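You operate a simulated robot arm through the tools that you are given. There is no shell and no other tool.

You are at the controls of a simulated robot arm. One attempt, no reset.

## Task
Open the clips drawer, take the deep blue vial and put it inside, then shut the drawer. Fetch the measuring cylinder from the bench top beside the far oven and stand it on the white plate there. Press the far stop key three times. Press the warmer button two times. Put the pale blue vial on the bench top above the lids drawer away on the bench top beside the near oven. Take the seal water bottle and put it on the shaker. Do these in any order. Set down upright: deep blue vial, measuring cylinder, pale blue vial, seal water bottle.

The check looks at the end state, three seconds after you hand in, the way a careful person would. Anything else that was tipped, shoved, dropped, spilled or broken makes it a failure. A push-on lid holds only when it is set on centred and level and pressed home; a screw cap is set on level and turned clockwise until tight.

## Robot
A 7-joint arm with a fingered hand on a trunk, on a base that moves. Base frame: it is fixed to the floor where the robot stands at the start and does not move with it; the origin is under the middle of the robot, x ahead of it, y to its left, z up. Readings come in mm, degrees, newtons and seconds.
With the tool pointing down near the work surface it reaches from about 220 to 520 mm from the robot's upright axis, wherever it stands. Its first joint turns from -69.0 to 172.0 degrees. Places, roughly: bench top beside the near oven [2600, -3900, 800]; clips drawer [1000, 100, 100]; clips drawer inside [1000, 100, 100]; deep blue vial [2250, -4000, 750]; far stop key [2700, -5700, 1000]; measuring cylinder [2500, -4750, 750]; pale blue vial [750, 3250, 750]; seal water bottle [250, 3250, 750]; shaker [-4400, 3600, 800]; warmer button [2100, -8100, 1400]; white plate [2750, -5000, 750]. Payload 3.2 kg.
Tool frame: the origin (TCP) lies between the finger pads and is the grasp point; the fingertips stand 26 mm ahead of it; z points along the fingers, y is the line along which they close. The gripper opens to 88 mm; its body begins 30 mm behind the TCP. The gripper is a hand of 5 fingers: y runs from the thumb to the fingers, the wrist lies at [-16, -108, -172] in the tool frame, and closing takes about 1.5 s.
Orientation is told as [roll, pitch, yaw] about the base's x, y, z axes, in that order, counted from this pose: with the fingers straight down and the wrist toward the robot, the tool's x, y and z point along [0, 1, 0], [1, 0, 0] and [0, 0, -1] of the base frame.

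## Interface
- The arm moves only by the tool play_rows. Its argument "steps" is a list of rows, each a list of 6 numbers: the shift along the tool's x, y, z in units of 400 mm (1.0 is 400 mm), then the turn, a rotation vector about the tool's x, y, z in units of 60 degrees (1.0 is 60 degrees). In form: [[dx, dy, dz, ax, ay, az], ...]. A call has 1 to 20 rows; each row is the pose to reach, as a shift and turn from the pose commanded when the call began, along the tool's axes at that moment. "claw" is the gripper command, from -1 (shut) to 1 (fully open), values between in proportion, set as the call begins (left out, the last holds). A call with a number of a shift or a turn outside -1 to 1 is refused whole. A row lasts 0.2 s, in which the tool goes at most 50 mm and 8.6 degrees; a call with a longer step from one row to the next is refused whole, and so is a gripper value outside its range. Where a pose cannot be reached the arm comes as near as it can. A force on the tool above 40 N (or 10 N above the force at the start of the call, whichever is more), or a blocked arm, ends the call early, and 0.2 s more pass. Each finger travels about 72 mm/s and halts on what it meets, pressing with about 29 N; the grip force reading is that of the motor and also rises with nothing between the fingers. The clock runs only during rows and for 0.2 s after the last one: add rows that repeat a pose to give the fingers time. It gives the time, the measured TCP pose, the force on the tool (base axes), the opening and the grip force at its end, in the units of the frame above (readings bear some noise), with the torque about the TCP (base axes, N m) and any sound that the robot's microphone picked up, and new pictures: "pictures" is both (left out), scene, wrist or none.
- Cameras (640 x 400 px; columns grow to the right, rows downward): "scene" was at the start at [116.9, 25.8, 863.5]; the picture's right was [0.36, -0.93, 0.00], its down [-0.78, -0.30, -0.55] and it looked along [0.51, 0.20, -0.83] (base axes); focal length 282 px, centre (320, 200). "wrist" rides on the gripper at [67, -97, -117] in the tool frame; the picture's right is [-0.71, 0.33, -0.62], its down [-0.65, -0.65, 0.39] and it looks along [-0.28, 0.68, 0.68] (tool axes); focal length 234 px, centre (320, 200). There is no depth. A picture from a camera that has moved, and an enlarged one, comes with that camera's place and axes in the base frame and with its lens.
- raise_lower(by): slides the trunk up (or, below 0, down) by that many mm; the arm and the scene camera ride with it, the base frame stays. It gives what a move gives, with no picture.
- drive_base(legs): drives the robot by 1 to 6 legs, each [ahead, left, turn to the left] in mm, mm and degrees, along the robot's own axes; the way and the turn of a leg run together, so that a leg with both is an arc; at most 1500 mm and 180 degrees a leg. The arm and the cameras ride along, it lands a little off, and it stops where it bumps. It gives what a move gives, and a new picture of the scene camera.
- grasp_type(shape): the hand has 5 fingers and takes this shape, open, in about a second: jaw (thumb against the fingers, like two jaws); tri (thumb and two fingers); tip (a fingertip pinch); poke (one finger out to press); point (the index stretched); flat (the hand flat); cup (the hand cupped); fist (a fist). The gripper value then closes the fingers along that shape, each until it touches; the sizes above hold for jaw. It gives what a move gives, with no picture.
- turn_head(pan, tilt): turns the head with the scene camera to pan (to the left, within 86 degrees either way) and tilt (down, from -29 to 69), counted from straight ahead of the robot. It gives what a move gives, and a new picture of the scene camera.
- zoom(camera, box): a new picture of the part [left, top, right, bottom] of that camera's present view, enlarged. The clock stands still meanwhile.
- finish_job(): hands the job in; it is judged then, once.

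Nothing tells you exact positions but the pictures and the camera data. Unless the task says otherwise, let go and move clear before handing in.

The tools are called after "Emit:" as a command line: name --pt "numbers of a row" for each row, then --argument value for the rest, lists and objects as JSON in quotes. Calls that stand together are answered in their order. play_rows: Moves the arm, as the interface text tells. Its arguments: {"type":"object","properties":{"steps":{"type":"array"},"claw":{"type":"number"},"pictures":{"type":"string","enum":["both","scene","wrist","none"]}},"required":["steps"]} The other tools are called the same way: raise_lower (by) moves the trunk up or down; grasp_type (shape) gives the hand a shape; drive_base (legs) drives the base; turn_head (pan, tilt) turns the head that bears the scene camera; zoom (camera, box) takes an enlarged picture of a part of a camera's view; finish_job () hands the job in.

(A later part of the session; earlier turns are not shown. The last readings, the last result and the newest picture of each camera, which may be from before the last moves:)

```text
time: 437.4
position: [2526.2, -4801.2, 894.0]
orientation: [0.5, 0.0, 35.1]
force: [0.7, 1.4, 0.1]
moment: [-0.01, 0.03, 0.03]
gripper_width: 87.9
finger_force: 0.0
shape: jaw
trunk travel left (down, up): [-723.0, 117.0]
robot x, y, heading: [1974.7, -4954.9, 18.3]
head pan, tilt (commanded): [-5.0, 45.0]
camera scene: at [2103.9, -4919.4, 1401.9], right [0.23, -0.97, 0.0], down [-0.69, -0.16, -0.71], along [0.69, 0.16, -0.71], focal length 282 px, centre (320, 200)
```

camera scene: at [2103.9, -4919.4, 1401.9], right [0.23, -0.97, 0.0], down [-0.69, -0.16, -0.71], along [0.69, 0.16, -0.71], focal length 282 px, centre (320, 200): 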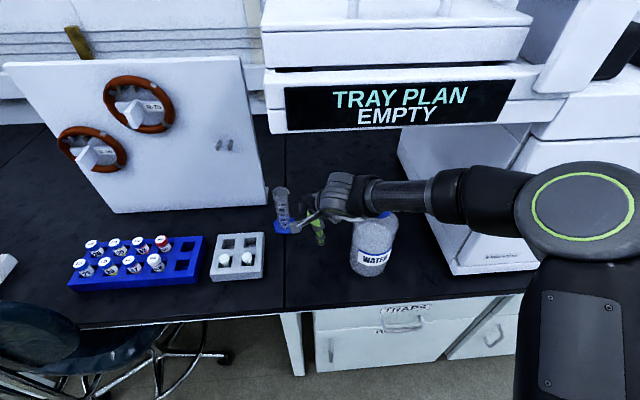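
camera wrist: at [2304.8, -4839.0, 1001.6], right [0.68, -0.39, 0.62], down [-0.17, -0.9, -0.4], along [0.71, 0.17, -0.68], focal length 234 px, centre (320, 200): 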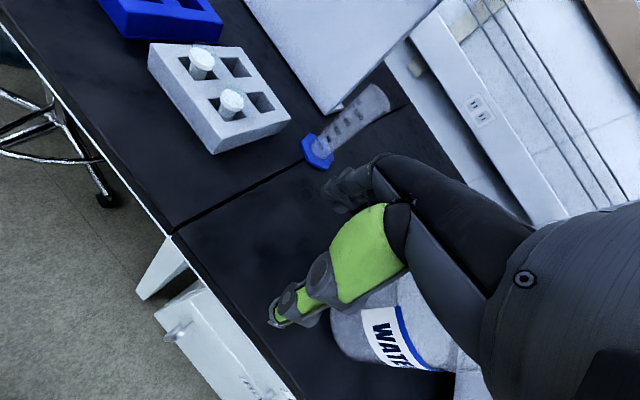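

I need a better fix on my elbow height relative to the tray. Taking another head angle for triangulation.

Emit:
turn_head --pan -60 --tilt 35

Emit:
turn_head --pan 10 --tilt 35

```text
time: 438.7
position: [2527.0, -4802.3, 892.4]
orientation: [0.7, 0.1, 34.9]
force: [-0.6, 0.6, -1.0]
moment: [0.01, 0.0, 0.01]
gripper_width: 87.8
finger_force: 0.0
shape: jaw
trunk travel left (down, up): [-723.0, 117.0]
robot x, y, heading: [1978.3, -4953.3, 18.1]
head pan, tilt (commanded): [-60.0, 35.0]
camera scene: at [2090.9, -4996.4, 1416.6], right [-0.66, -0.75, 0.0], down [-0.43, 0.38, -0.82], along [0.61, -0.54, -0.57], focal length 282 px, centre (320, 200)
```

scene: 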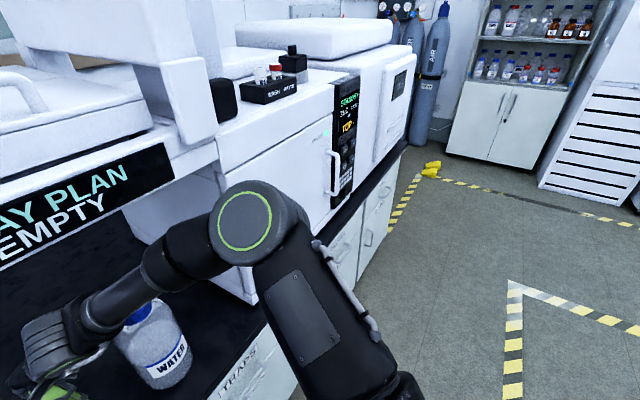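

```text
time: 440.1
position: [2526.6, -4802.0, 894.0]
orientation: [0.7, 0.0, 34.9]
force: [0.1, -0.5, 0.0]
moment: [0.04, 0.04, -0.02]
gripper_width: 87.9
finger_force: 0.0
shape: jaw
trunk travel left (down, up): [-723.0, 117.0]
robot x, y, heading: [1976.3, -4957.4, 18.2]
head pan, tilt (commanded): [10.0, 35.0]
camera scene: at [2102.6, -4896.2, 1416.7], right [0.47, -0.88, 0.0], down [-0.51, -0.27, -0.82], along [0.72, 0.39, -0.57], focal length 282 px, centre (320, 200)
```

scene: 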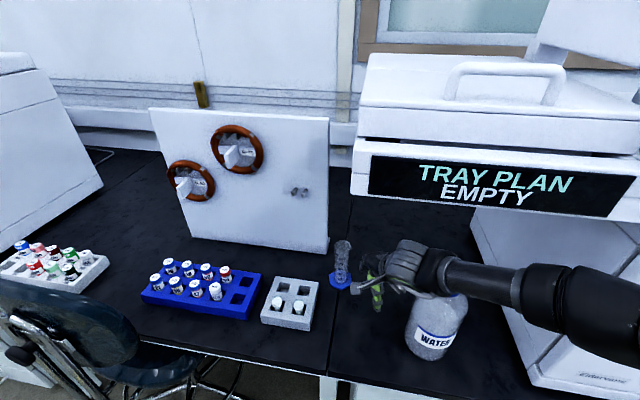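

Elbow top is at z≈1255 (N≈520), tray underside 1220 starting at N≈698 — so I can go forward ~70 mm with the base and finish with the arm.

Emit:
drive_base --legs '[[68, 0, 0]]'

Emit:
play_rows --pt "0.025 0.04 0 0 0 0" --pt "0.035 0.08 0 0 0 0" --pt "0.035 0.08 0 0 0 0"

Emit:
zoom --camera "wrist" --box '[180, 120, 400, 300]'

```text
time: 441.1
position: [2590.9, -4781.2, 892.7]
orientation: [0.5, 0.0, 34.8]
force: [-0.3, 0.0, -0.7]
moment: [-0.02, 0.01, 0.0]
gripper_width: 88.0
finger_force: 0.0
shape: jaw
trunk travel left (down, up): [-723.0, 117.0]
robot x, y, heading: [2039.2, -4932.5, 18.3]
head pan, tilt (commanded): [10.0, 35.0]
camera scene: at [2167.5, -4874.6, 1416.6], right [0.47, -0.88, 0.0], down [-0.51, -0.27, -0.82], along [0.72, 0.39, -0.57], focal length 282 px, centre (320, 200)
```

scene: 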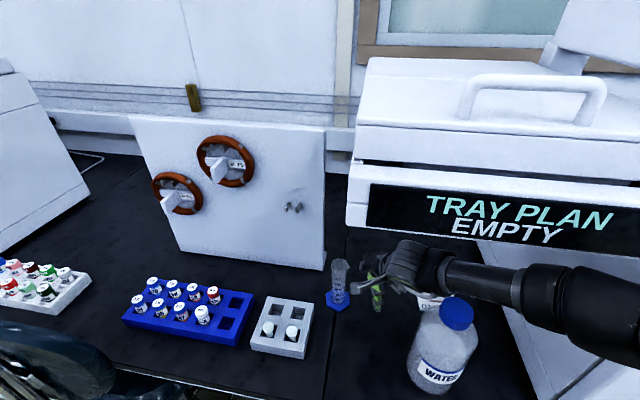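

```text
time: 441.9
position: [2609.2, -4750.6, 893.7]
orientation: [0.6, 0.0, 34.9]
force: [0.1, 0.0, -0.4]
moment: [0.02, 0.01, -0.01]
gripper_width: 87.8
finger_force: 0.1
shape: jaw
trunk travel left (down, up): [-723.0, 117.0]
robot x, y, heading: [2038.7, -4932.6, 18.6]
head pan, tilt (commanded): [10.0, 35.0]
camera scene: at [2166.0, -4875.2, 1416.7], right [0.47, -0.88, 0.0], down [-0.5, -0.27, -0.82], along [0.72, 0.39, -0.57], focal length 282 px, centre (320, 200)
camera wrist: at [2491.8, -4753.9, 1009.8], right [0.68, -0.4, 0.62], down [-0.17, -0.9, -0.4], along [0.71, 0.17, -0.68], focal length 234 px, centre (320, 200)
```

scene: 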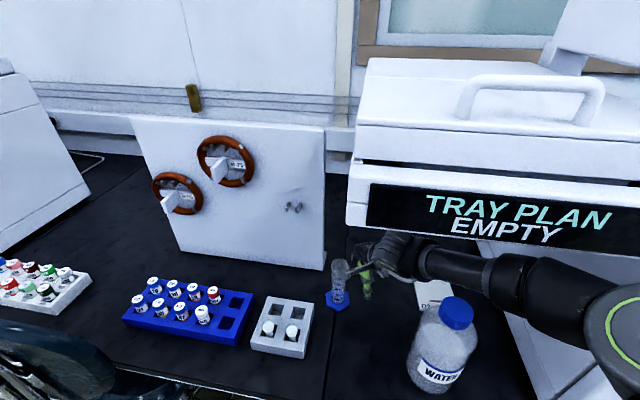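
wrist: 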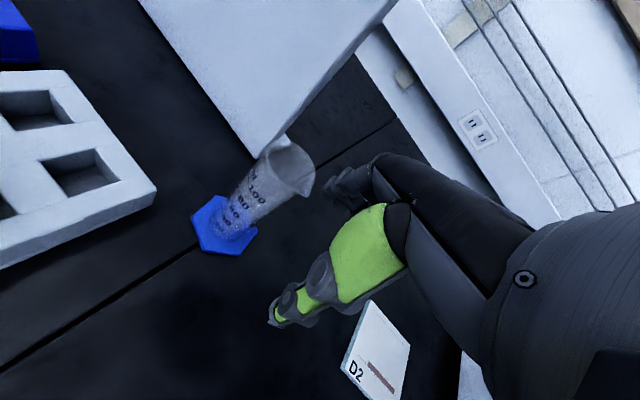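

```text
2.22 times, centred on (290, 210) of wrist
camera zoom: at [2491.8, -4753.9, 1009.8], right [0.68, -0.4, 0.62], down [-0.17, -0.9, -0.4], along [0.71, 0.17, -0.68], focal length 520 px, centre (387, 178)
```

zoom: 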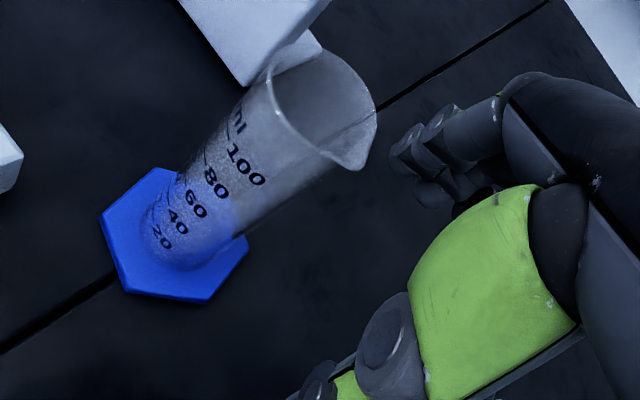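

The tube is ~51 mm to the hand's left. Sliding in so it sits between thumb and fingers.

Emit:
play_rows --pt "0.02 0.03 0 0 0 0" --pt "0.05 0.05 0 0 0 0" --pt "0.09 0.0555 0 0 0 0" --pt "0.1275 0.0555 0 0 0 0" --pt "0.1275 0.0555 0 0 0 0"

Emit:
zoom --camera "wrist" --box '[180, 140, 400, 320]'

```text
time: 443.1
position: [2598.9, -4695.8, 894.3]
orientation: [0.7, 0.0, 34.9]
force: [-0.3, 0.6, -0.7]
moment: [0.01, 0.03, -0.02]
gripper_width: 87.8
finger_force: 0.1
shape: jaw
trunk travel left (down, up): [-723.0, 117.0]
robot x, y, heading: [2037.2, -4935.0, 18.3]
head pan, tilt (commanded): [10.0, 35.0]
camera scene: at [2166.8, -4875.3, 1416.7], right [0.47, -0.88, 0.0], down [-0.51, -0.27, -0.82], along [0.72, 0.39, -0.57], focal length 282 px, centre (320, 200)
camera wrist: at [2481.5, -4698.9, 1010.6], right [0.68, -0.4, 0.62], down [-0.17, -0.9, -0.4], along [0.71, 0.17, -0.68], focal length 234 px, centre (320, 200)
```

scene: 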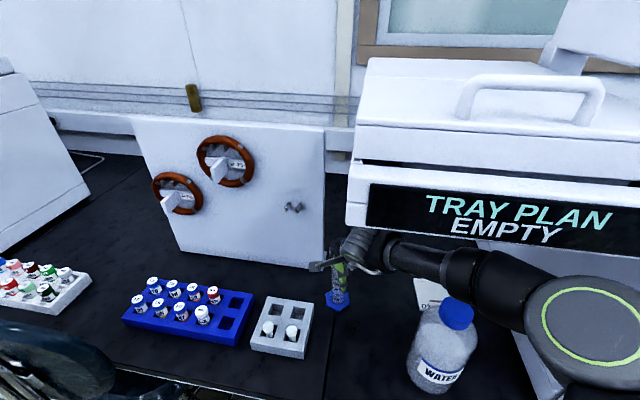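
wrist: 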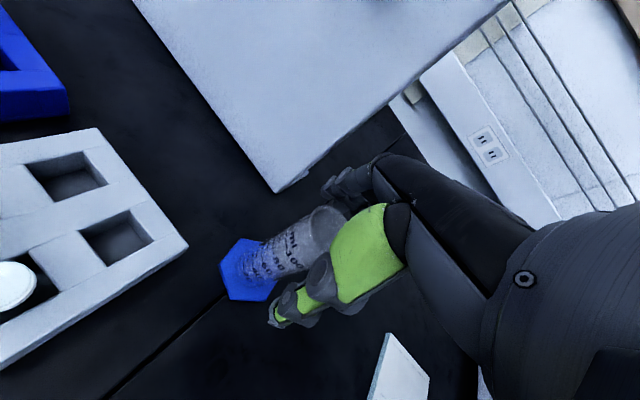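

```text
2.22 times, centred on (290, 230) of wrist
camera zoom: at [2481.5, -4698.9, 1010.6], right [0.68, -0.4, 0.62], down [-0.17, -0.9, -0.4], along [0.71, 0.17, -0.68], focal length 520 px, centre (387, 133)
```

zoom: 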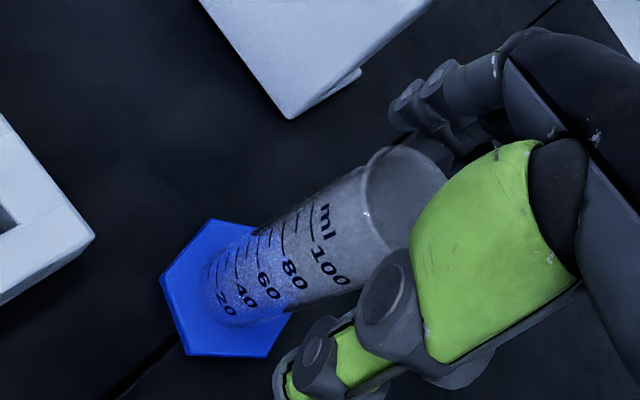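

The rim is at TCP level between the jaws. Lowering 6 mm for a firmer hold and closing.

Emit:
play_rows --pt "0.003 0.006 0.015 0 0 0" --pt "0.003 0.006 0.015 0 0 0" --pictures "none"

Emit:
play_rows --pt "0 0 0 0 0 0" --pt "0 0 0 0 0 0" --pt "0 0 0 0 0 0" --pt "0 0 0 0 0 0" --pt "0 0 0 0 0 0" --pt "0 0 0 0 0 0" --pt "0 0 0 0 0 0" --pt "0 0 0 0 0 0" --claw -1 --pictures "wrist"

Emit:
zoom --camera "wrist" --box '[180, 140, 400, 320]'

```text
time: 443.7
position: [2598.6, -4693.1, 888.0]
orientation: [0.6, 0.0, 35.1]
force: [0.3, -0.9, -0.2]
moment: [0.0, 0.01, 0.05]
gripper_width: 87.7
finger_force: 0.0
shape: jaw
trunk travel left (down, up): [-723.0, 117.0]
robot x, y, heading: [2043.2, -4931.9, 18.1]
head pan, tilt (commanded): [10.0, 35.0]
```

```text
time: 445.5
position: [2600.0, -4692.5, 887.6]
orientation: [0.6, 0.0, 34.9]
force: [0.3, 0.3, 0.6]
moment: [-0.06, 0.03, -0.06]
gripper_width: 33.0
finger_force: 29.5
shape: jaw
trunk travel left (down, up): [-723.0, 117.0]
robot x, y, heading: [2041.1, -4931.1, 18.2]
head pan, tilt (commanded): [10.0, 35.0]
camera wrist: at [2482.6, -4696.3, 1004.6], right [0.68, -0.4, 0.62], down [-0.17, -0.9, -0.4], along [0.71, 0.17, -0.68], focal length 234 px, centre (320, 200)
```

wrist: 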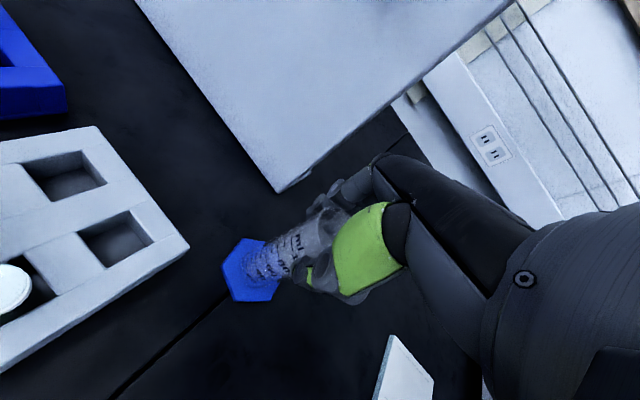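

```text
2.22 times, centred on (290, 230) of wrist
camera zoom: at [2482.6, -4696.3, 1004.6], right [0.68, -0.4, 0.62], down [-0.17, -0.9, -0.4], along [0.71, 0.17, -0.68], focal length 520 px, centre (387, 133)
```

zoom: 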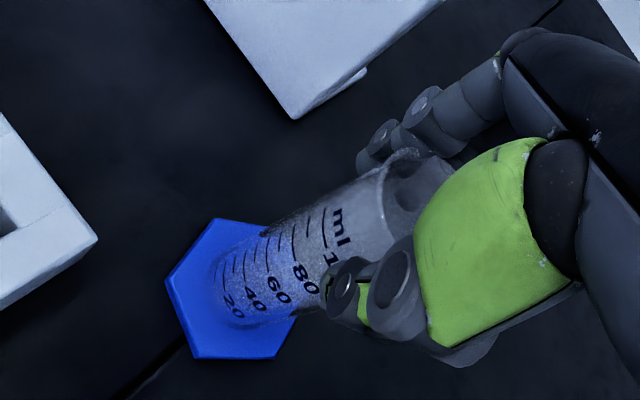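

Gripped at 33 mm. Lifting 22 mm, backing the base 40 mm to keep the elbow clear of the tray, then carrying it to the plate.

Emit:
raise_lower --by 22

Emit:
drive_base --legs '[[-40, 0, 0]]'

Emit:
play_rows --pt "0 0 0 0 0 0"

```text
time: 446.2
position: [2594.6, -4695.3, 898.9]
orientation: [0.6, 0.9, 35.2]
force: [0.1, 0.1, -2.1]
moment: [-0.01, 0.0, 0.02]
gripper_width: 33.2
finger_force: 28.7
shape: jaw
trunk travel left (down, up): [-745.0, 95.0]
robot x, y, heading: [2038.4, -4931.0, 18.3]
head pan, tilt (commanded): [10.0, 35.0]
```

```text
time: 447.1
position: [2563.1, -4705.7, 908.8]
orientation: [0.5, 0.1, 34.9]
force: [-0.6, 0.0, -1.3]
moment: [0.0, -0.01, -0.03]
gripper_width: 32.7
finger_force: 28.9
shape: jaw
trunk travel left (down, up): [-745.0, 95.0]
robot x, y, heading: [2000.9, -4943.9, 18.0]
head pan, tilt (commanded): [10.0, 35.0]
camera scene: at [2130.3, -4887.1, 1438.7], right [0.47, -0.88, 0.0], down [-0.51, -0.27, -0.82], along [0.72, 0.39, -0.57], focal length 282 px, centre (320, 200)
```

scene: 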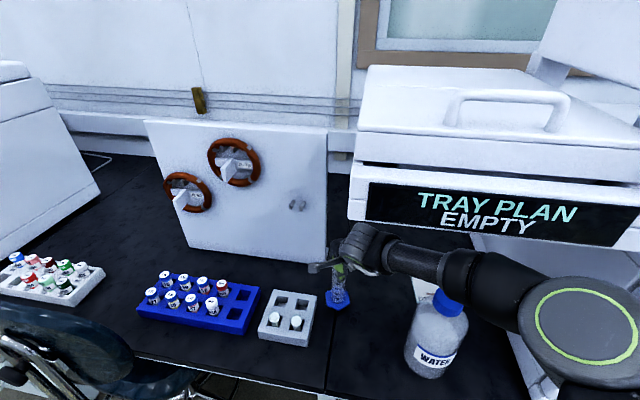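

```text
time: 447.4
position: [2563.2, -4704.2, 908.3]
orientation: [0.5, 0.0, 34.9]
force: [0.9, -1.1, -0.8]
moment: [0.04, 0.04, -0.03]
gripper_width: 33.0
finger_force: 28.4
shape: jaw
trunk travel left (down, up): [-745.0, 95.0]
robot x, y, heading: [2001.9, -4945.0, 18.3]
head pan, tilt (commanded): [10.0, 35.0]
camera scene: at [2131.3, -4886.7, 1438.4], right [0.47, -0.88, 0.0], down [-0.51, -0.27, -0.82], along [0.72, 0.39, -0.58], focal length 282 px, centre (320, 200)
camera wrist: at [2446.7, -4708.4, 1026.0], right [0.68, -0.4, 0.62], down [-0.17, -0.9, -0.4], along [0.71, 0.17, -0.68], focal length 234 px, centre (320, 200)
```

scene: 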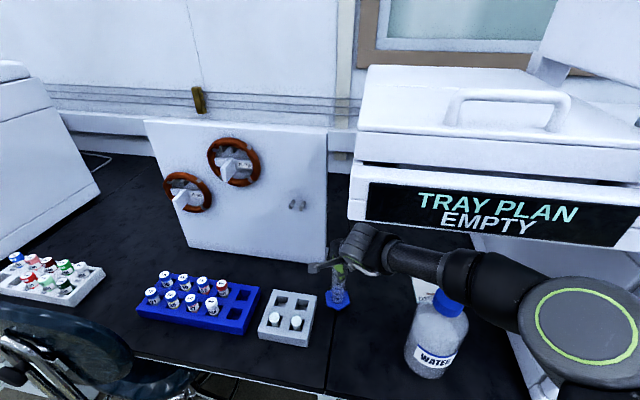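
wrist: 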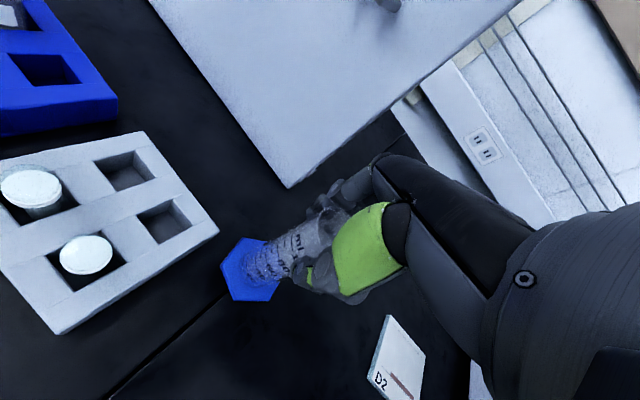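

Cylinder is up and the arm is clear. Carrying it in an arc behind the bottle to the plate.

Emit:
play_rows --pt "-0.05 0.04 0 0 0 0" --pt "-0.1 0.08 0 0 0 0" --pt "-0.158 0.111 0 0 0 0" --pt "-0.235 0.116 0 0 0 0" --pt "-0.315 0.12 0 0 0 0" --pt "-0.395 0.121 0 0 0 0" --pt "-0.46 0.115 0 0 0 0" --pt "-0.53 0.1 0 0 0 0" --pt "-0.594 0.09 0 0 0 0" --pt "-0.594 0.09 0 0 0 0"

```text
time: 449.6
position: [2694.1, -4831.7, 901.0]
orientation: [1.4, 1.0, 33.7]
force: [-0.1, 0.4, -1.0]
moment: [0.02, -0.01, -0.04]
gripper_width: 32.8
finger_force: 28.5
shape: jaw
out of reach, approached as far as the arm can: row 7, 8, 9, 10
trunk travel left (down, up): [-745.0, 95.0]
robot x, y, heading: [2005.8, -4944.7, 17.7]
head pan, tilt (commanded): [10.0, 35.0]
camera scene: at [2129.3, -4888.3, 1438.6], right [0.47, -0.88, 0.0], down [-0.51, -0.27, -0.82], along [0.72, 0.39, -0.57], focal length 282 px, centre (320, 200)
camera wrist: at [2580.3, -4833.6, 1021.2], right [0.69, -0.41, 0.6], down [-0.19, -0.9, -0.4], along [0.7, 0.15, -0.7], focal length 234 px, centre (320, 200)
```

scene: 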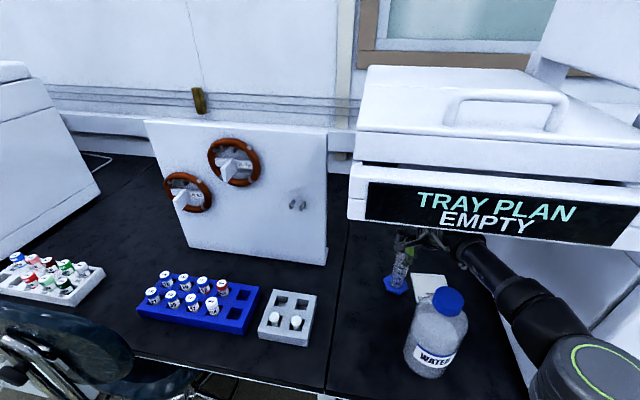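
wrist: 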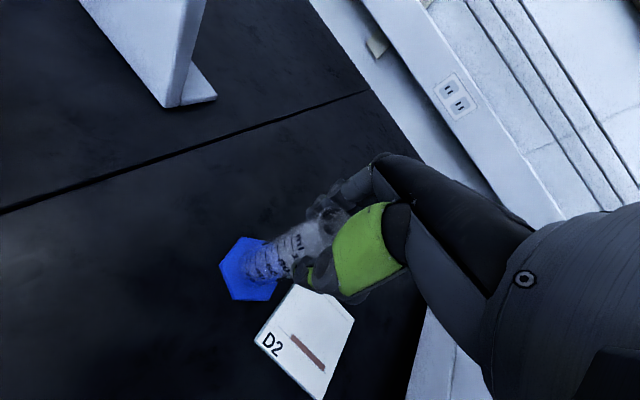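

Reach is a little short; the elbow is low enough now, so I'll raise slightly, level the hand, and shift the base right so the cylinder comes over the plate.

Emit:
raise_lower --by 15

Emit:
play_rows --pt "0.01 -0.03 0 -0.017 -0.023 0" --pt "0.01 -0.03 0 -0.017 -0.023 0" --pictures "none"

Emit:
drive_base --legs '[[0, -85, 0]]'

Emit:
play_rows --pt "0 0 0 0 0 0"

```text
time: 450.3
position: [2694.0, -4832.2, 916.4]
orientation: [1.5, 1.0, 33.8]
force: [-0.3, 0.2, -0.6]
moment: [0.01, -0.04, 0.0]
gripper_width: 33.0
finger_force: 28.4
shape: jaw
trunk travel left (down, up): [-760.0, 80.0]
robot x, y, heading: [2004.3, -4948.2, 18.2]
head pan, tilt (commanded): [10.0, 35.0]
```

```text
time: 450.9
position: [2681.7, -4836.0, 916.4]
orientation: [0.1, -0.1, 33.7]
force: [0.1, -0.9, -1.5]
moment: [0.01, 0.0, -0.03]
gripper_width: 32.5
finger_force: 29.6
shape: jaw
trunk travel left (down, up): [-760.0, 80.0]
robot x, y, heading: [2003.0, -4949.2, 18.3]
head pan, tilt (commanded): [10.0, 35.0]
```

```text
time: 452.0
position: [2707.5, -4915.8, 917.0]
orientation: [0.0, -0.2, 33.7]
force: [-0.3, -0.8, -0.7]
moment: [0.01, 0.01, 0.0]
gripper_width: 32.7
finger_force: 29.4
shape: jaw
trunk travel left (down, up): [-760.0, 80.0]
robot x, y, heading: [2030.4, -5024.5, 18.2]
head pan, tilt (commanded): [10.0, 35.0]
camera scene: at [2156.0, -4968.9, 1453.7], right [0.48, -0.88, 0.0], down [-0.5, -0.27, -0.82], along [0.72, 0.39, -0.57], focal length 282 px, centre (320, 200)
```

scene: 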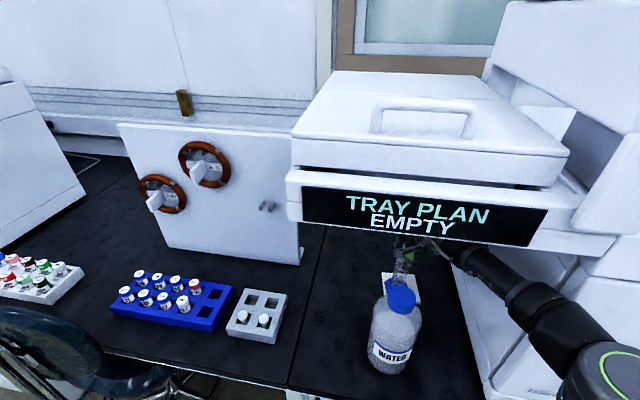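

```text
time: 452.4
position: [2708.4, -4915.6, 916.6]
orientation: [0.1, -0.1, 33.6]
force: [-0.1, -0.6, -1.1]
moment: [0.0, 0.0, 0.0]
gripper_width: 32.7
finger_force: 28.6
shape: jaw
trunk travel left (down, up): [-760.0, 80.0]
robot x, y, heading: [2029.1, -5025.9, 18.3]
head pan, tilt (commanded): [10.0, 35.0]
camera scene: at [2155.5, -4967.6, 1453.6], right [0.48, -0.88, 0.0], down [-0.5, -0.27, -0.82], along [0.72, 0.39, -0.57], focal length 282 px, centre (320, 200)
camera wrist: at [2590.5, -4915.1, 1033.2], right [0.67, -0.41, 0.62], down [-0.18, -0.9, -0.39], along [0.72, 0.15, -0.68], focal length 234 px, centre (320, 200)
```

scene: 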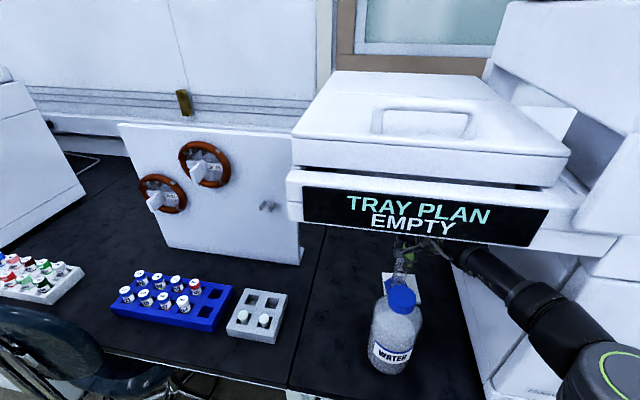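
wrist: 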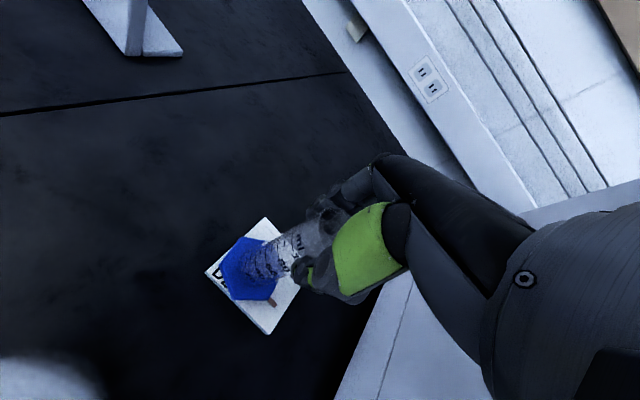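

The cylinder is now above the plate. Checking how the base lines up with it.

Emit:
zoom --camera "wrist" --box '[170, 190, 370, 350]'

```text
2.50 times, centred on (270, 270) of wrist
camera zoom: at [2590.5, -4915.1, 1033.2], right [0.67, -0.41, 0.62], down [-0.18, -0.9, -0.39], along [0.72, 0.15, -0.68], focal length 585 px, centre (445, 25)
```

zoom: 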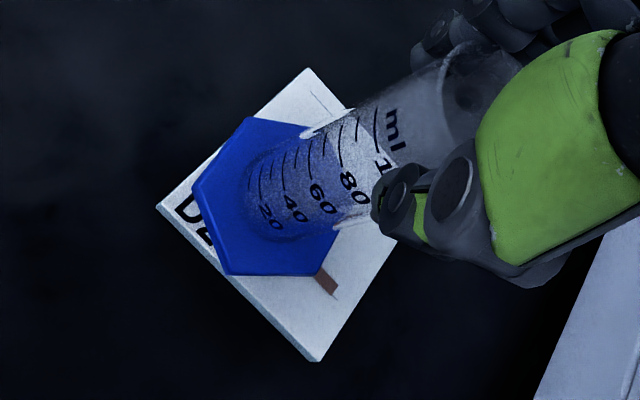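

Base needs to shift ~28 mm back and ~19 mm right to be centred on the plate. I'll do that with the base, then verify.

Emit:
drive_base --legs '[[28, -19, 0]]'

Emit:
play_rows --pt "0 0 0 0 0 0" --pictures "wrist"

Emit:
zoom --camera "wrist" --box '[170, 190, 370, 350]'

```text
time: 453.3
position: [2729.3, -4919.7, 918.3]
orientation: [-0.1, -0.1, 34.1]
force: [0.5, -0.3, -1.1]
moment: [0.01, 0.01, -0.02]
gripper_width: 32.7
finger_force: 29.3
shape: jaw
trunk travel left (down, up): [-760.0, 80.0]
robot x, y, heading: [2060.7, -5036.9, 18.5]
head pan, tilt (commanded): [10.0, 35.0]
stopped in leg 1: the robot was blocked; the commanded pose is now the measured one
camera scene: at [2177.3, -4974.6, 1454.3], right [0.48, -0.88, 0.0], down [-0.5, -0.27, -0.82], along [0.72, 0.39, -0.57], focal length 282 px, centre (320, 200)
```

scene: 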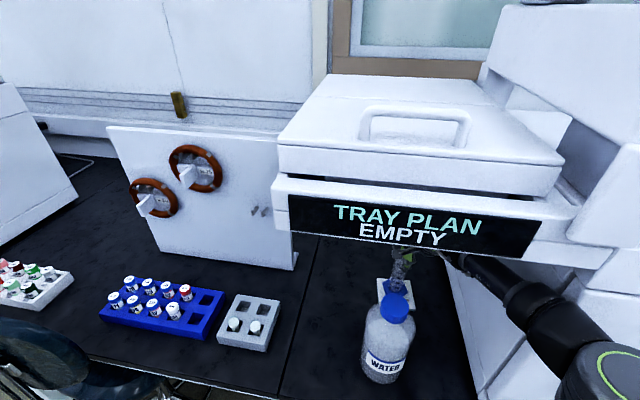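

```text
time: 453.7
position: [2729.7, -4921.3, 917.4]
orientation: [-0.1, 0.0, 34.1]
force: [0.4, -0.3, -1.1]
moment: [0.01, 0.02, 0.02]
gripper_width: 32.8
finger_force: 28.8
shape: jaw
trunk travel left (down, up): [-760.0, 80.0]
robot x, y, heading: [2058.8, -5036.8, 18.7]
head pan, tilt (commanded): [10.0, 35.0]
camera wrist: at [2612.6, -4920.2, 1034.1], right [0.67, -0.4, 0.63], down [-0.18, -0.9, -0.39], along [0.72, 0.15, -0.68], focal length 234 px, centre (320, 200)
```

wrist: 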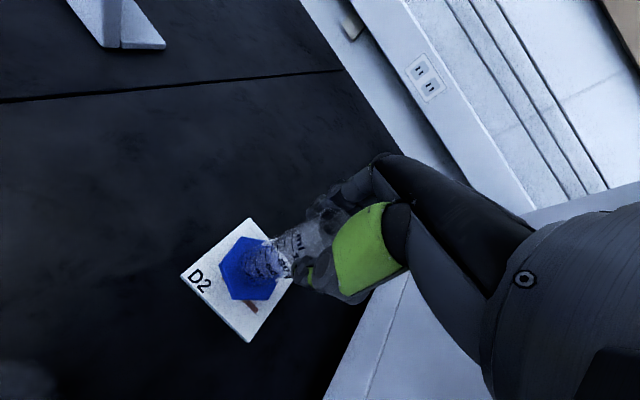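

```text
2.50 times, centred on (270, 270) of wrist
camera zoom: at [2612.6, -4920.2, 1034.1], right [0.67, -0.4, 0.63], down [-0.18, -0.9, -0.39], along [0.72, 0.15, -0.68], focal length 585 px, centre (445, 25)
```

zoom: 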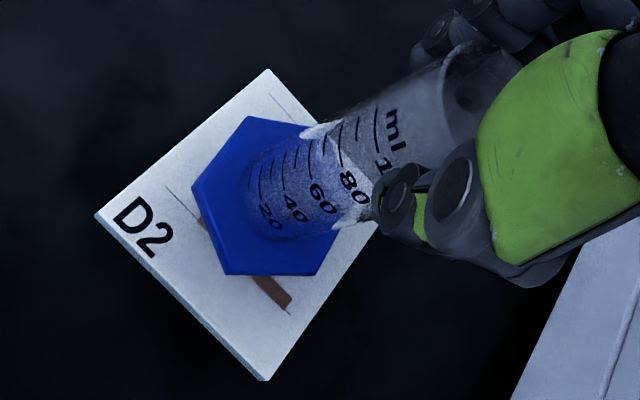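

The base stopped slightly early but the cylinder is nearly centred. I'll nudge it with the arm and then lower.

Emit:
play_rows --pt "-0.014 0.006 0 0 0 0" --pt "-0.0275 0.012 0 0 0 0" --pt "-0.0275 0.012 0 0 0 0" --pictures "none"

Emit:
raise_lower --by -12

Emit:
play_rows --pt "0 0 0.008 0 0 0" --pictures "wrist"

Emit:
zoom --camera "wrist" --box '[170, 190, 370, 350]'

```text
time: 454.5
position: [2739.9, -4926.8, 918.2]
orientation: [-0.1, 0.0, 34.2]
force: [-0.2, -0.5, -1.0]
moment: [0.0, 0.02, 0.0]
gripper_width: 32.7
finger_force: 29.2
shape: jaw
trunk travel left (down, up): [-760.0, 80.0]
robot x, y, heading: [2059.9, -5036.4, 18.6]
head pan, tilt (commanded): [10.0, 35.0]
```

```text
time: 455.1
position: [2740.5, -4925.5, 906.0]
orientation: [-0.1, 0.0, 34.1]
force: [-0.2, -0.3, -1.2]
moment: [-0.01, 0.04, 0.01]
gripper_width: 32.7
finger_force: 29.2
shape: jaw
trunk travel left (down, up): [-748.0, 92.0]
robot x, y, heading: [2057.2, -5039.5, 18.3]
head pan, tilt (commanded): [10.0, 35.0]
```

```text
time: 455.5
position: [2740.8, -4925.0, 903.3]
orientation: [-0.2, 0.0, 34.2]
force: [1.0, -0.3, -0.8]
moment: [0.01, -0.03, -0.02]
gripper_width: 33.0
finger_force: 28.5
shape: jaw
trunk travel left (down, up): [-748.0, 92.0]
robot x, y, heading: [2057.3, -5036.1, 18.2]
head pan, tilt (commanded): [10.0, 35.0]
camera wrist: at [2623.8, -4924.7, 1019.1], right [0.67, -0.4, 0.63], down [-0.18, -0.91, -0.39], along [0.72, 0.15, -0.68], focal length 234 px, centre (320, 200)
```

wrist: 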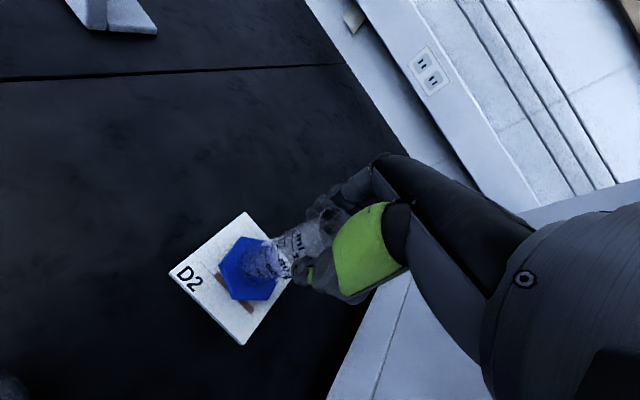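

```text
2.50 times, centred on (270, 270) of wrist
camera zoom: at [2623.8, -4924.7, 1019.1], right [0.67, -0.4, 0.63], down [-0.18, -0.91, -0.39], along [0.72, 0.15, -0.68], focal length 585 px, centre (445, 25)
```

zoom: 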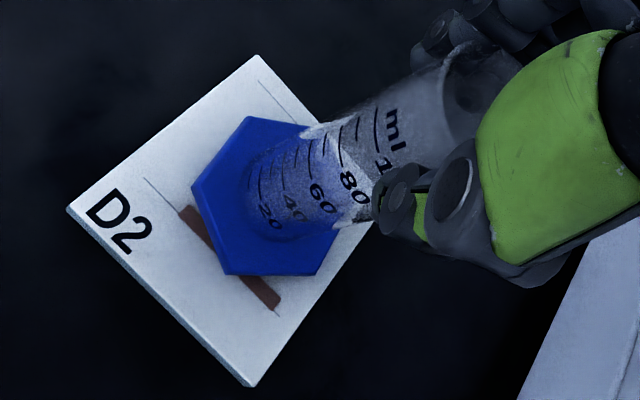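

Within ~6 mm of centred; a last small nudge, then lowering to contact.

Emit:
play_rows --pt "-0.017 -0.002 0.005 0 0 0" --pt "-0.017 -0.002 0.01 0 0 0" --pictures "none"

Emit:
play_rows --pt "0 0 0.006 0 0 0" --pictures "none"

Emit:
play_rows --pt "0 0 0.006 0 0 0" --pictures "none"

```text
time: 456.1
position: [2744.3, -4928.3, 898.8]
orientation: [-0.4, 0.1, 34.2]
force: [0.3, 0.0, -1.5]
moment: [-0.01, -0.03, -0.01]
gripper_width: 32.7
finger_force: 29.0
shape: jaw
trunk travel left (down, up): [-748.0, 92.0]
robot x, y, heading: [2058.2, -5033.2, 18.2]
head pan, tilt (commanded): [10.0, 35.0]
```

```text
time: 456.5
position: [2745.1, -4928.6, 896.7]
orientation: [-0.3, 0.1, 34.2]
force: [-0.5, 1.0, 3.0]
moment: [-0.05, 0.05, -0.03]
gripper_width: 32.7
finger_force: 28.9
shape: jaw
trunk travel left (down, up): [-748.0, 92.0]
robot x, y, heading: [2056.4, -5037.1, 18.4]
head pan, tilt (commanded): [10.0, 35.0]
```

```text
time: 456.9
position: [2744.9, -4928.1, 897.2]
orientation: [-0.1, -0.2, 34.2]
force: [-1.5, 1.9, 12.3]
moment: [-0.04, 0.13, -0.01]
gripper_width: 33.1
finger_force: 29.0
shape: jaw
trunk travel left (down, up): [-748.0, 92.0]
robot x, y, heading: [2059.7, -5032.4, 18.1]
head pan, tilt (commanded): [10.0, 35.0]
```

Contact. Easing up 2 mm and opening.

Emit:
play_rows --pt "0 0 -0.006 0 0 0" --pt "0 0 -0.006 0 0 0" --pictures "none"

Emit:
play_rows --pt "0 0 0 0 0 0" --pt "0 0 0 0 0 0" --pt "0 0 0 0 0 0" --pt "0 0 0 0 0 0" --pt "0 0 0 0 0 0" --claw 1

Emit:
zoom --camera "wrist" --box '[170, 160, 390, 340]'

```text
time: 457.5
position: [2743.6, -4929.4, 896.0]
orientation: [-0.4, 0.1, 34.2]
force: [1.5, 2.0, 19.4]
moment: [0.02, -0.06, -0.05]
gripper_width: 33.4
finger_force: 29.1
shape: jaw
trunk travel left (down, up): [-748.0, 92.0]
robot x, y, heading: [2058.8, -5033.4, 18.6]
head pan, tilt (commanded): [10.0, 35.0]
```

```text
time: 458.7
position: [2742.6, -4930.5, 895.9]
orientation: [-0.3, 0.2, 34.1]
force: [0.2, -0.9, -0.8]
moment: [-0.02, 0.01, 0.0]
gripper_width: 87.9
finger_force: 0.2
shape: jaw
trunk travel left (down, up): [-748.0, 92.0]
robot x, y, heading: [2057.7, -5034.8, 18.6]
head pan, tilt (commanded): [10.0, 35.0]
camera scene: at [2177.5, -4968.4, 1441.9], right [0.48, -0.88, 0.01], down [-0.5, -0.28, -0.82], along [0.72, 0.39, -0.57], focal length 282 px, centre (320, 200)
camera wrist: at [2626.1, -4928.9, 1011.7], right [0.67, -0.4, 0.63], down [-0.18, -0.91, -0.38], along [0.72, 0.15, -0.68], focal length 234 px, centre (320, 200)
```

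scene: 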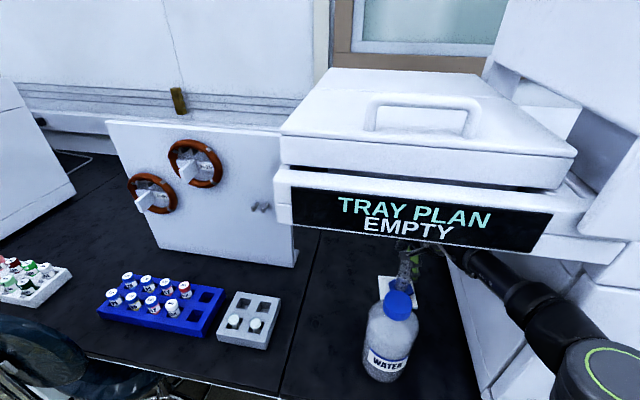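
wrist: 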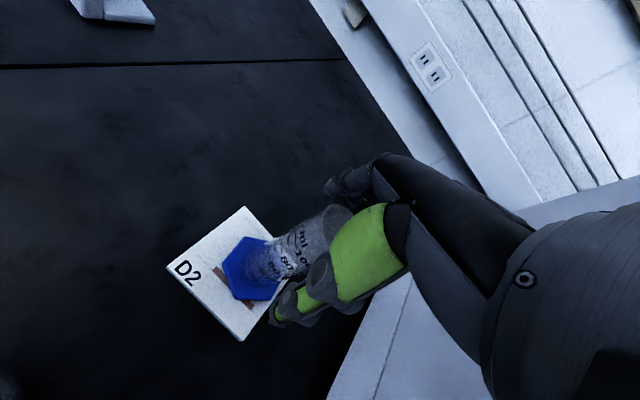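

```text
2.22 times, centred on (280, 250) of wrist
camera zoom: at [2626.1, -4928.9, 1011.7], right [0.67, -0.4, 0.63], down [-0.18, -0.91, -0.38], along [0.72, 0.15, -0.68], focal length 520 px, centre (409, 89)
```

zoom: 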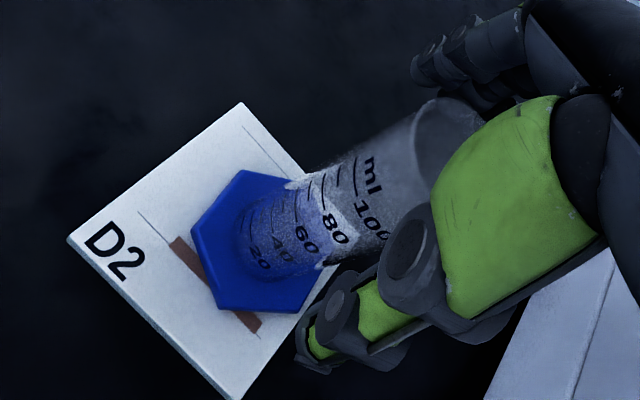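

The cylinder stands on the plate. To exit, I'll shift the hand a little so the tube is centred for a sideways exit, lower slightly, and slide the base right.

Emit:
play_rows --pt "0 0.02 0.02 0 0 0" --pt "0 0.03 0.025 0 0 0" --pictures "none"

Emit:
drive_base --legs '[[0, -40, 0]]'

Emit:
play_rows --pt "0 0 0 0 0 0" --pictures "wrist"

Emit:
zoom --camera "wrist" --box '[130, 140, 390, 340]'

```text
time: 459.3
position: [2749.4, -4932.1, 891.1]
orientation: [-0.2, 0.1, 33.8]
force: [-0.3, 0.1, -0.1]
moment: [0.0, -0.01, 0.01]
gripper_width: 88.0
finger_force: 0.0
shape: jaw
out of reach, approached as far as the arm can: row 1, 2
trunk travel left (down, up): [-748.0, 92.0]
robot x, y, heading: [2059.4, -5036.2, 18.5]
head pan, tilt (commanded): [10.0, 35.0]
```

```text
time: 460.1
position: [2745.6, -4928.2, 889.8]
orientation: [-0.4, 0.2, 34.8]
force: [-0.7, 1.0, -1.1]
moment: [-0.03, 0.01, 0.0]
gripper_width: 87.7
finger_force: 0.1
shape: jaw
trunk travel left (down, up): [-748.0, 92.0]
robot x, y, heading: [2061.0, -5038.3, 18.3]
head pan, tilt (commanded): [10.0, 35.0]
stopped in leg 1: the robot was blocked; the commanded pose is now the measured one
camera scene: at [2178.1, -4977.7, 1442.3], right [0.48, -0.88, 0.01], down [-0.5, -0.28, -0.82], along [0.72, 0.39, -0.57], focal length 282 px, centre (320, 200)
```

scene: 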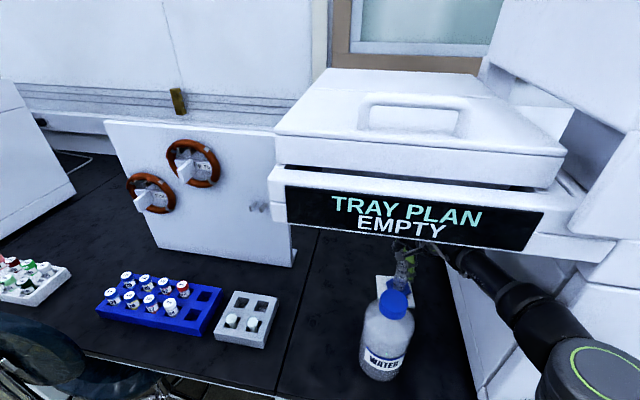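

```text
time: 460.5
position: [2746.5, -4929.5, 889.8]
orientation: [-0.4, 0.2, 34.7]
force: [0.4, 0.2, -0.2]
moment: [0.01, -0.02, -0.01]
gripper_width: 87.7
finger_force: 0.1
shape: jaw
trunk travel left (down, up): [-748.0, 92.0]
robot x, y, heading: [2058.6, -5041.4, 18.6]
head pan, tilt (commanded): [10.0, 35.0]
camera wrist: at [2628.7, -4929.1, 1005.8], right [0.68, -0.39, 0.63], down [-0.17, -0.91, -0.38], along [0.72, 0.15, -0.68], focal length 234 px, centre (320, 200)
```

wrist: 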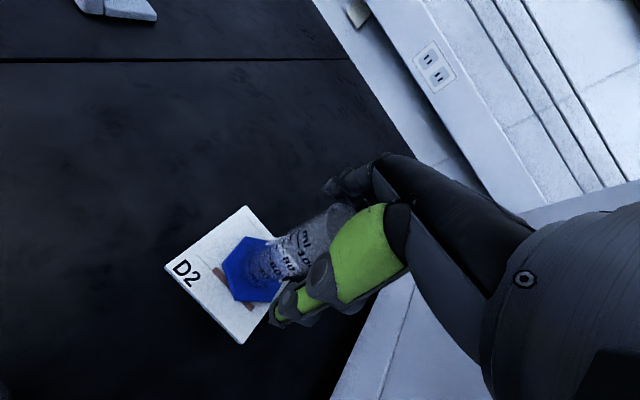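

```text
2.00 times, centred on (260, 240) of wrist
camera zoom: at [2628.7, -4929.1, 1005.8], right [0.68, -0.39, 0.63], down [-0.17, -0.91, -0.38], along [0.72, 0.15, -0.68], focal length 468 px, centre (440, 120)
```

zoom: 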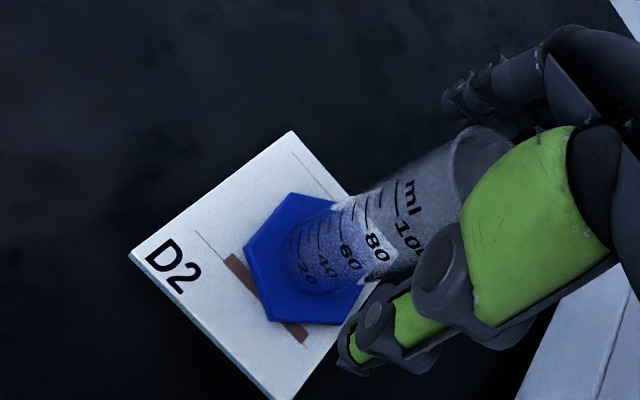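

The forearm is close to the oven on the right, so the base can't go that way. I'll exit to the left instead: centre the tube appropriately, then slide the base left (forearm clears the bottle cap by ~30 mm).

Emit:
play_rows --pt "0 -0.02 0 0 0 0" --pt "0 -0.04 0 0 0 0" --pt "0 -0.04 0 0 0 0" --pictures "wrist"

Emit:
zoom --camera "wrist" --box '[130, 140, 390, 340]'

```text
time: 461.3
position: [2729.1, -4924.1, 885.4]
orientation: [-0.8, 0.9, 35.4]
force: [0.1, -0.4, -0.5]
moment: [0.01, 0.02, -0.02]
gripper_width: 87.9
finger_force: 0.0
shape: jaw
trunk travel left (down, up): [-748.0, 92.0]
robot x, y, heading: [2061.0, -5041.9, 18.7]
head pan, tilt (commanded): [10.0, 35.0]
camera wrist: at [2613.3, -4923.7, 1001.9], right [0.68, -0.37, 0.63], down [-0.16, -0.92, -0.37], along [0.71, 0.15, -0.68], focal length 234 px, centre (320, 200)
```

wrist: 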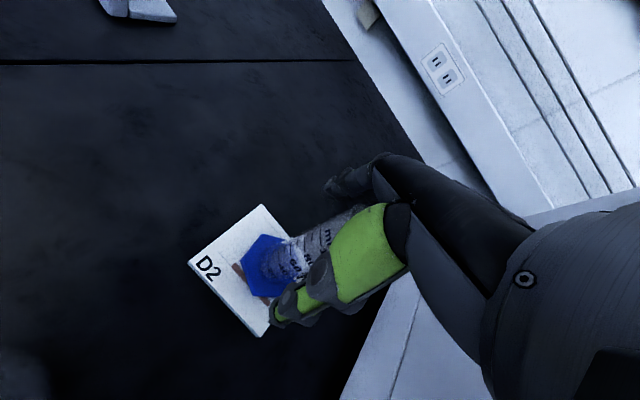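

```text
2.00 times, centred on (260, 240) of wrist
camera zoom: at [2613.3, -4923.7, 1001.9], right [0.68, -0.37, 0.63], down [-0.16, -0.92, -0.37], along [0.71, 0.15, -0.68], focal length 468 px, centre (440, 120)
```

zoom: 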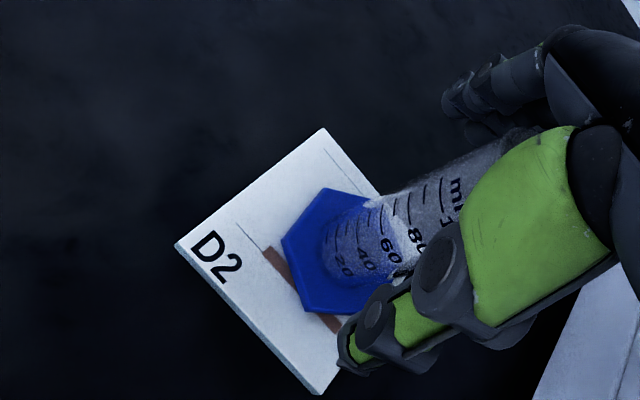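

Emit:
drive_base --legs '[[0, 45, 0]]'

Emit:
play_rows --pt "0 0 0 0 0 0" --pictures "wrist"

Emit:
zoom --camera "wrist" --box '[130, 140, 390, 340]'

```text
time: 462.2
position: [2725.1, -4904.7, 886.5]
orientation: [0.2, 0.2, 34.4]
force: [0.0, -0.2, -0.8]
moment: [-0.01, -0.04, 0.02]
gripper_width: 87.9
finger_force: 0.1
shape: jaw
trunk travel left (down, up): [-748.0, 92.0]
robot x, y, heading: [2046.3, -4996.6, 18.2]
head pan, tilt (commanded): [10.0, 35.0]
camera scene: at [2174.1, -4944.2, 1441.7], right [0.48, -0.88, 0.0], down [-0.51, -0.27, -0.82], along [0.72, 0.39, -0.57], focal length 282 px, centre (320, 200)
```

scene: 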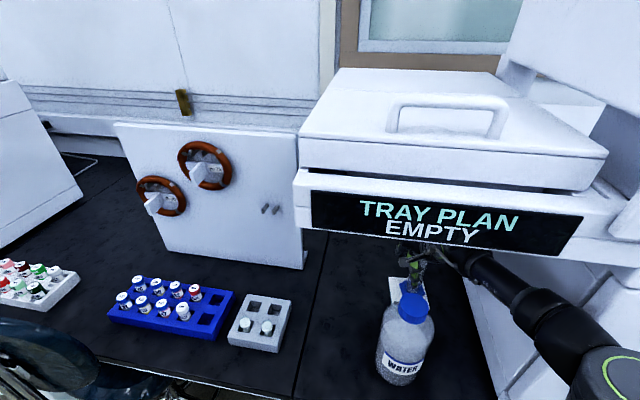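

```text
time: 462.6
position: [2724.7, -4903.2, 885.5]
orientation: [0.2, 0.3, 34.4]
force: [0.2, 0.2, -0.7]
moment: [0.0, 0.0, -0.01]
gripper_width: 87.7
finger_force: 0.1
shape: jaw
trunk travel left (down, up): [-748.0, 92.0]
robot x, y, heading: [2042.7, -5007.4, 18.7]
head pan, tilt (commanded): [10.0, 35.0]
camera wrist: at [2608.9, -4904.6, 1002.8], right [0.68, -0.4, 0.62], down [-0.18, -0.91, -0.39], along [0.71, 0.15, -0.68], focal length 234 px, centre (320, 200)
```

wrist: 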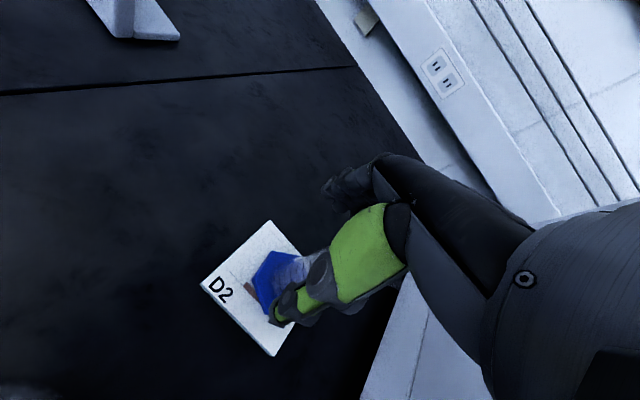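

```text
2.00 times, centred on (260, 240) of wrist
camera zoom: at [2608.9, -4904.6, 1002.8], right [0.68, -0.4, 0.62], down [-0.18, -0.91, -0.39], along [0.71, 0.15, -0.68], focal length 468 px, centre (440, 120)
```

zoom: 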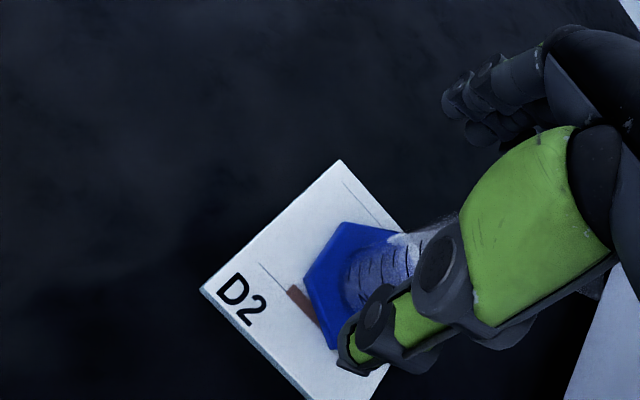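

Emit:
drive_base --legs '[[0, 65, 0]]'

Emit:
play_rows --pt "0 0 0 0 0 0" --pictures "wrist"

```text
time: 463.6
position: [2704.6, -4842.1, 885.3]
orientation: [0.1, 0.4, 34.4]
force: [0.5, 0.6, -0.2]
moment: [-0.01, 0.01, 0.01]
gripper_width: 87.5
finger_force: 0.0
shape: jaw
trunk travel left (down, up): [-748.0, 92.0]
robot x, y, heading: [2027.8, -4936.6, 18.3]
head pan, tilt (commanded): [10.0, 35.0]
camera scene: at [2152.8, -4880.0, 1441.6], right [0.48, -0.88, 0.0], down [-0.5, -0.27, -0.82], along [0.72, 0.39, -0.57], focal length 282 px, centre (320, 200)
```

scene: 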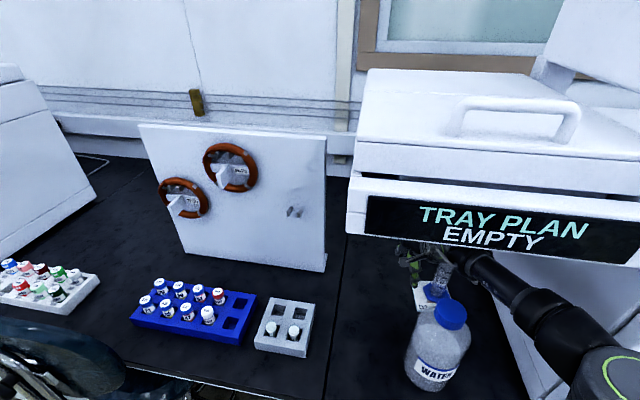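

```text
time: 464.0
position: [2705.1, -4843.1, 887.6]
orientation: [0.1, 0.3, 34.2]
force: [0.0, 0.0, 0.8]
moment: [-0.02, 0.01, 0.02]
gripper_width: 87.8
finger_force: 0.0
shape: jaw
trunk travel left (down, up): [-748.0, 92.0]
robot x, y, heading: [2024.3, -4939.1, 18.3]
head pan, tilt (commanded): [10.0, 35.0]
camera wrist: at [2588.4, -4842.8, 1002.8], right [0.68, -0.4, 0.62], down [-0.18, -0.91, -0.39], along [0.71, 0.15, -0.68], focal length 234 px, centre (320, 200)
```

wrist: 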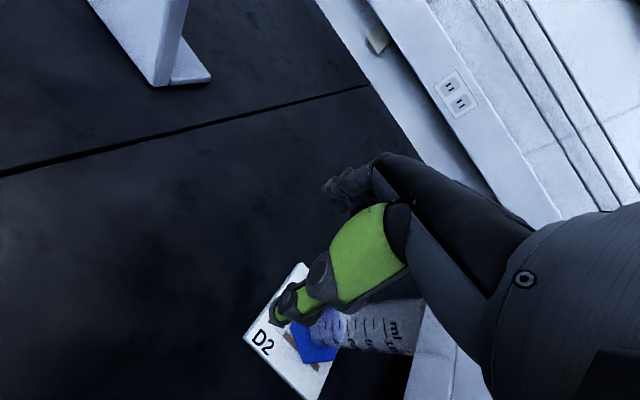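

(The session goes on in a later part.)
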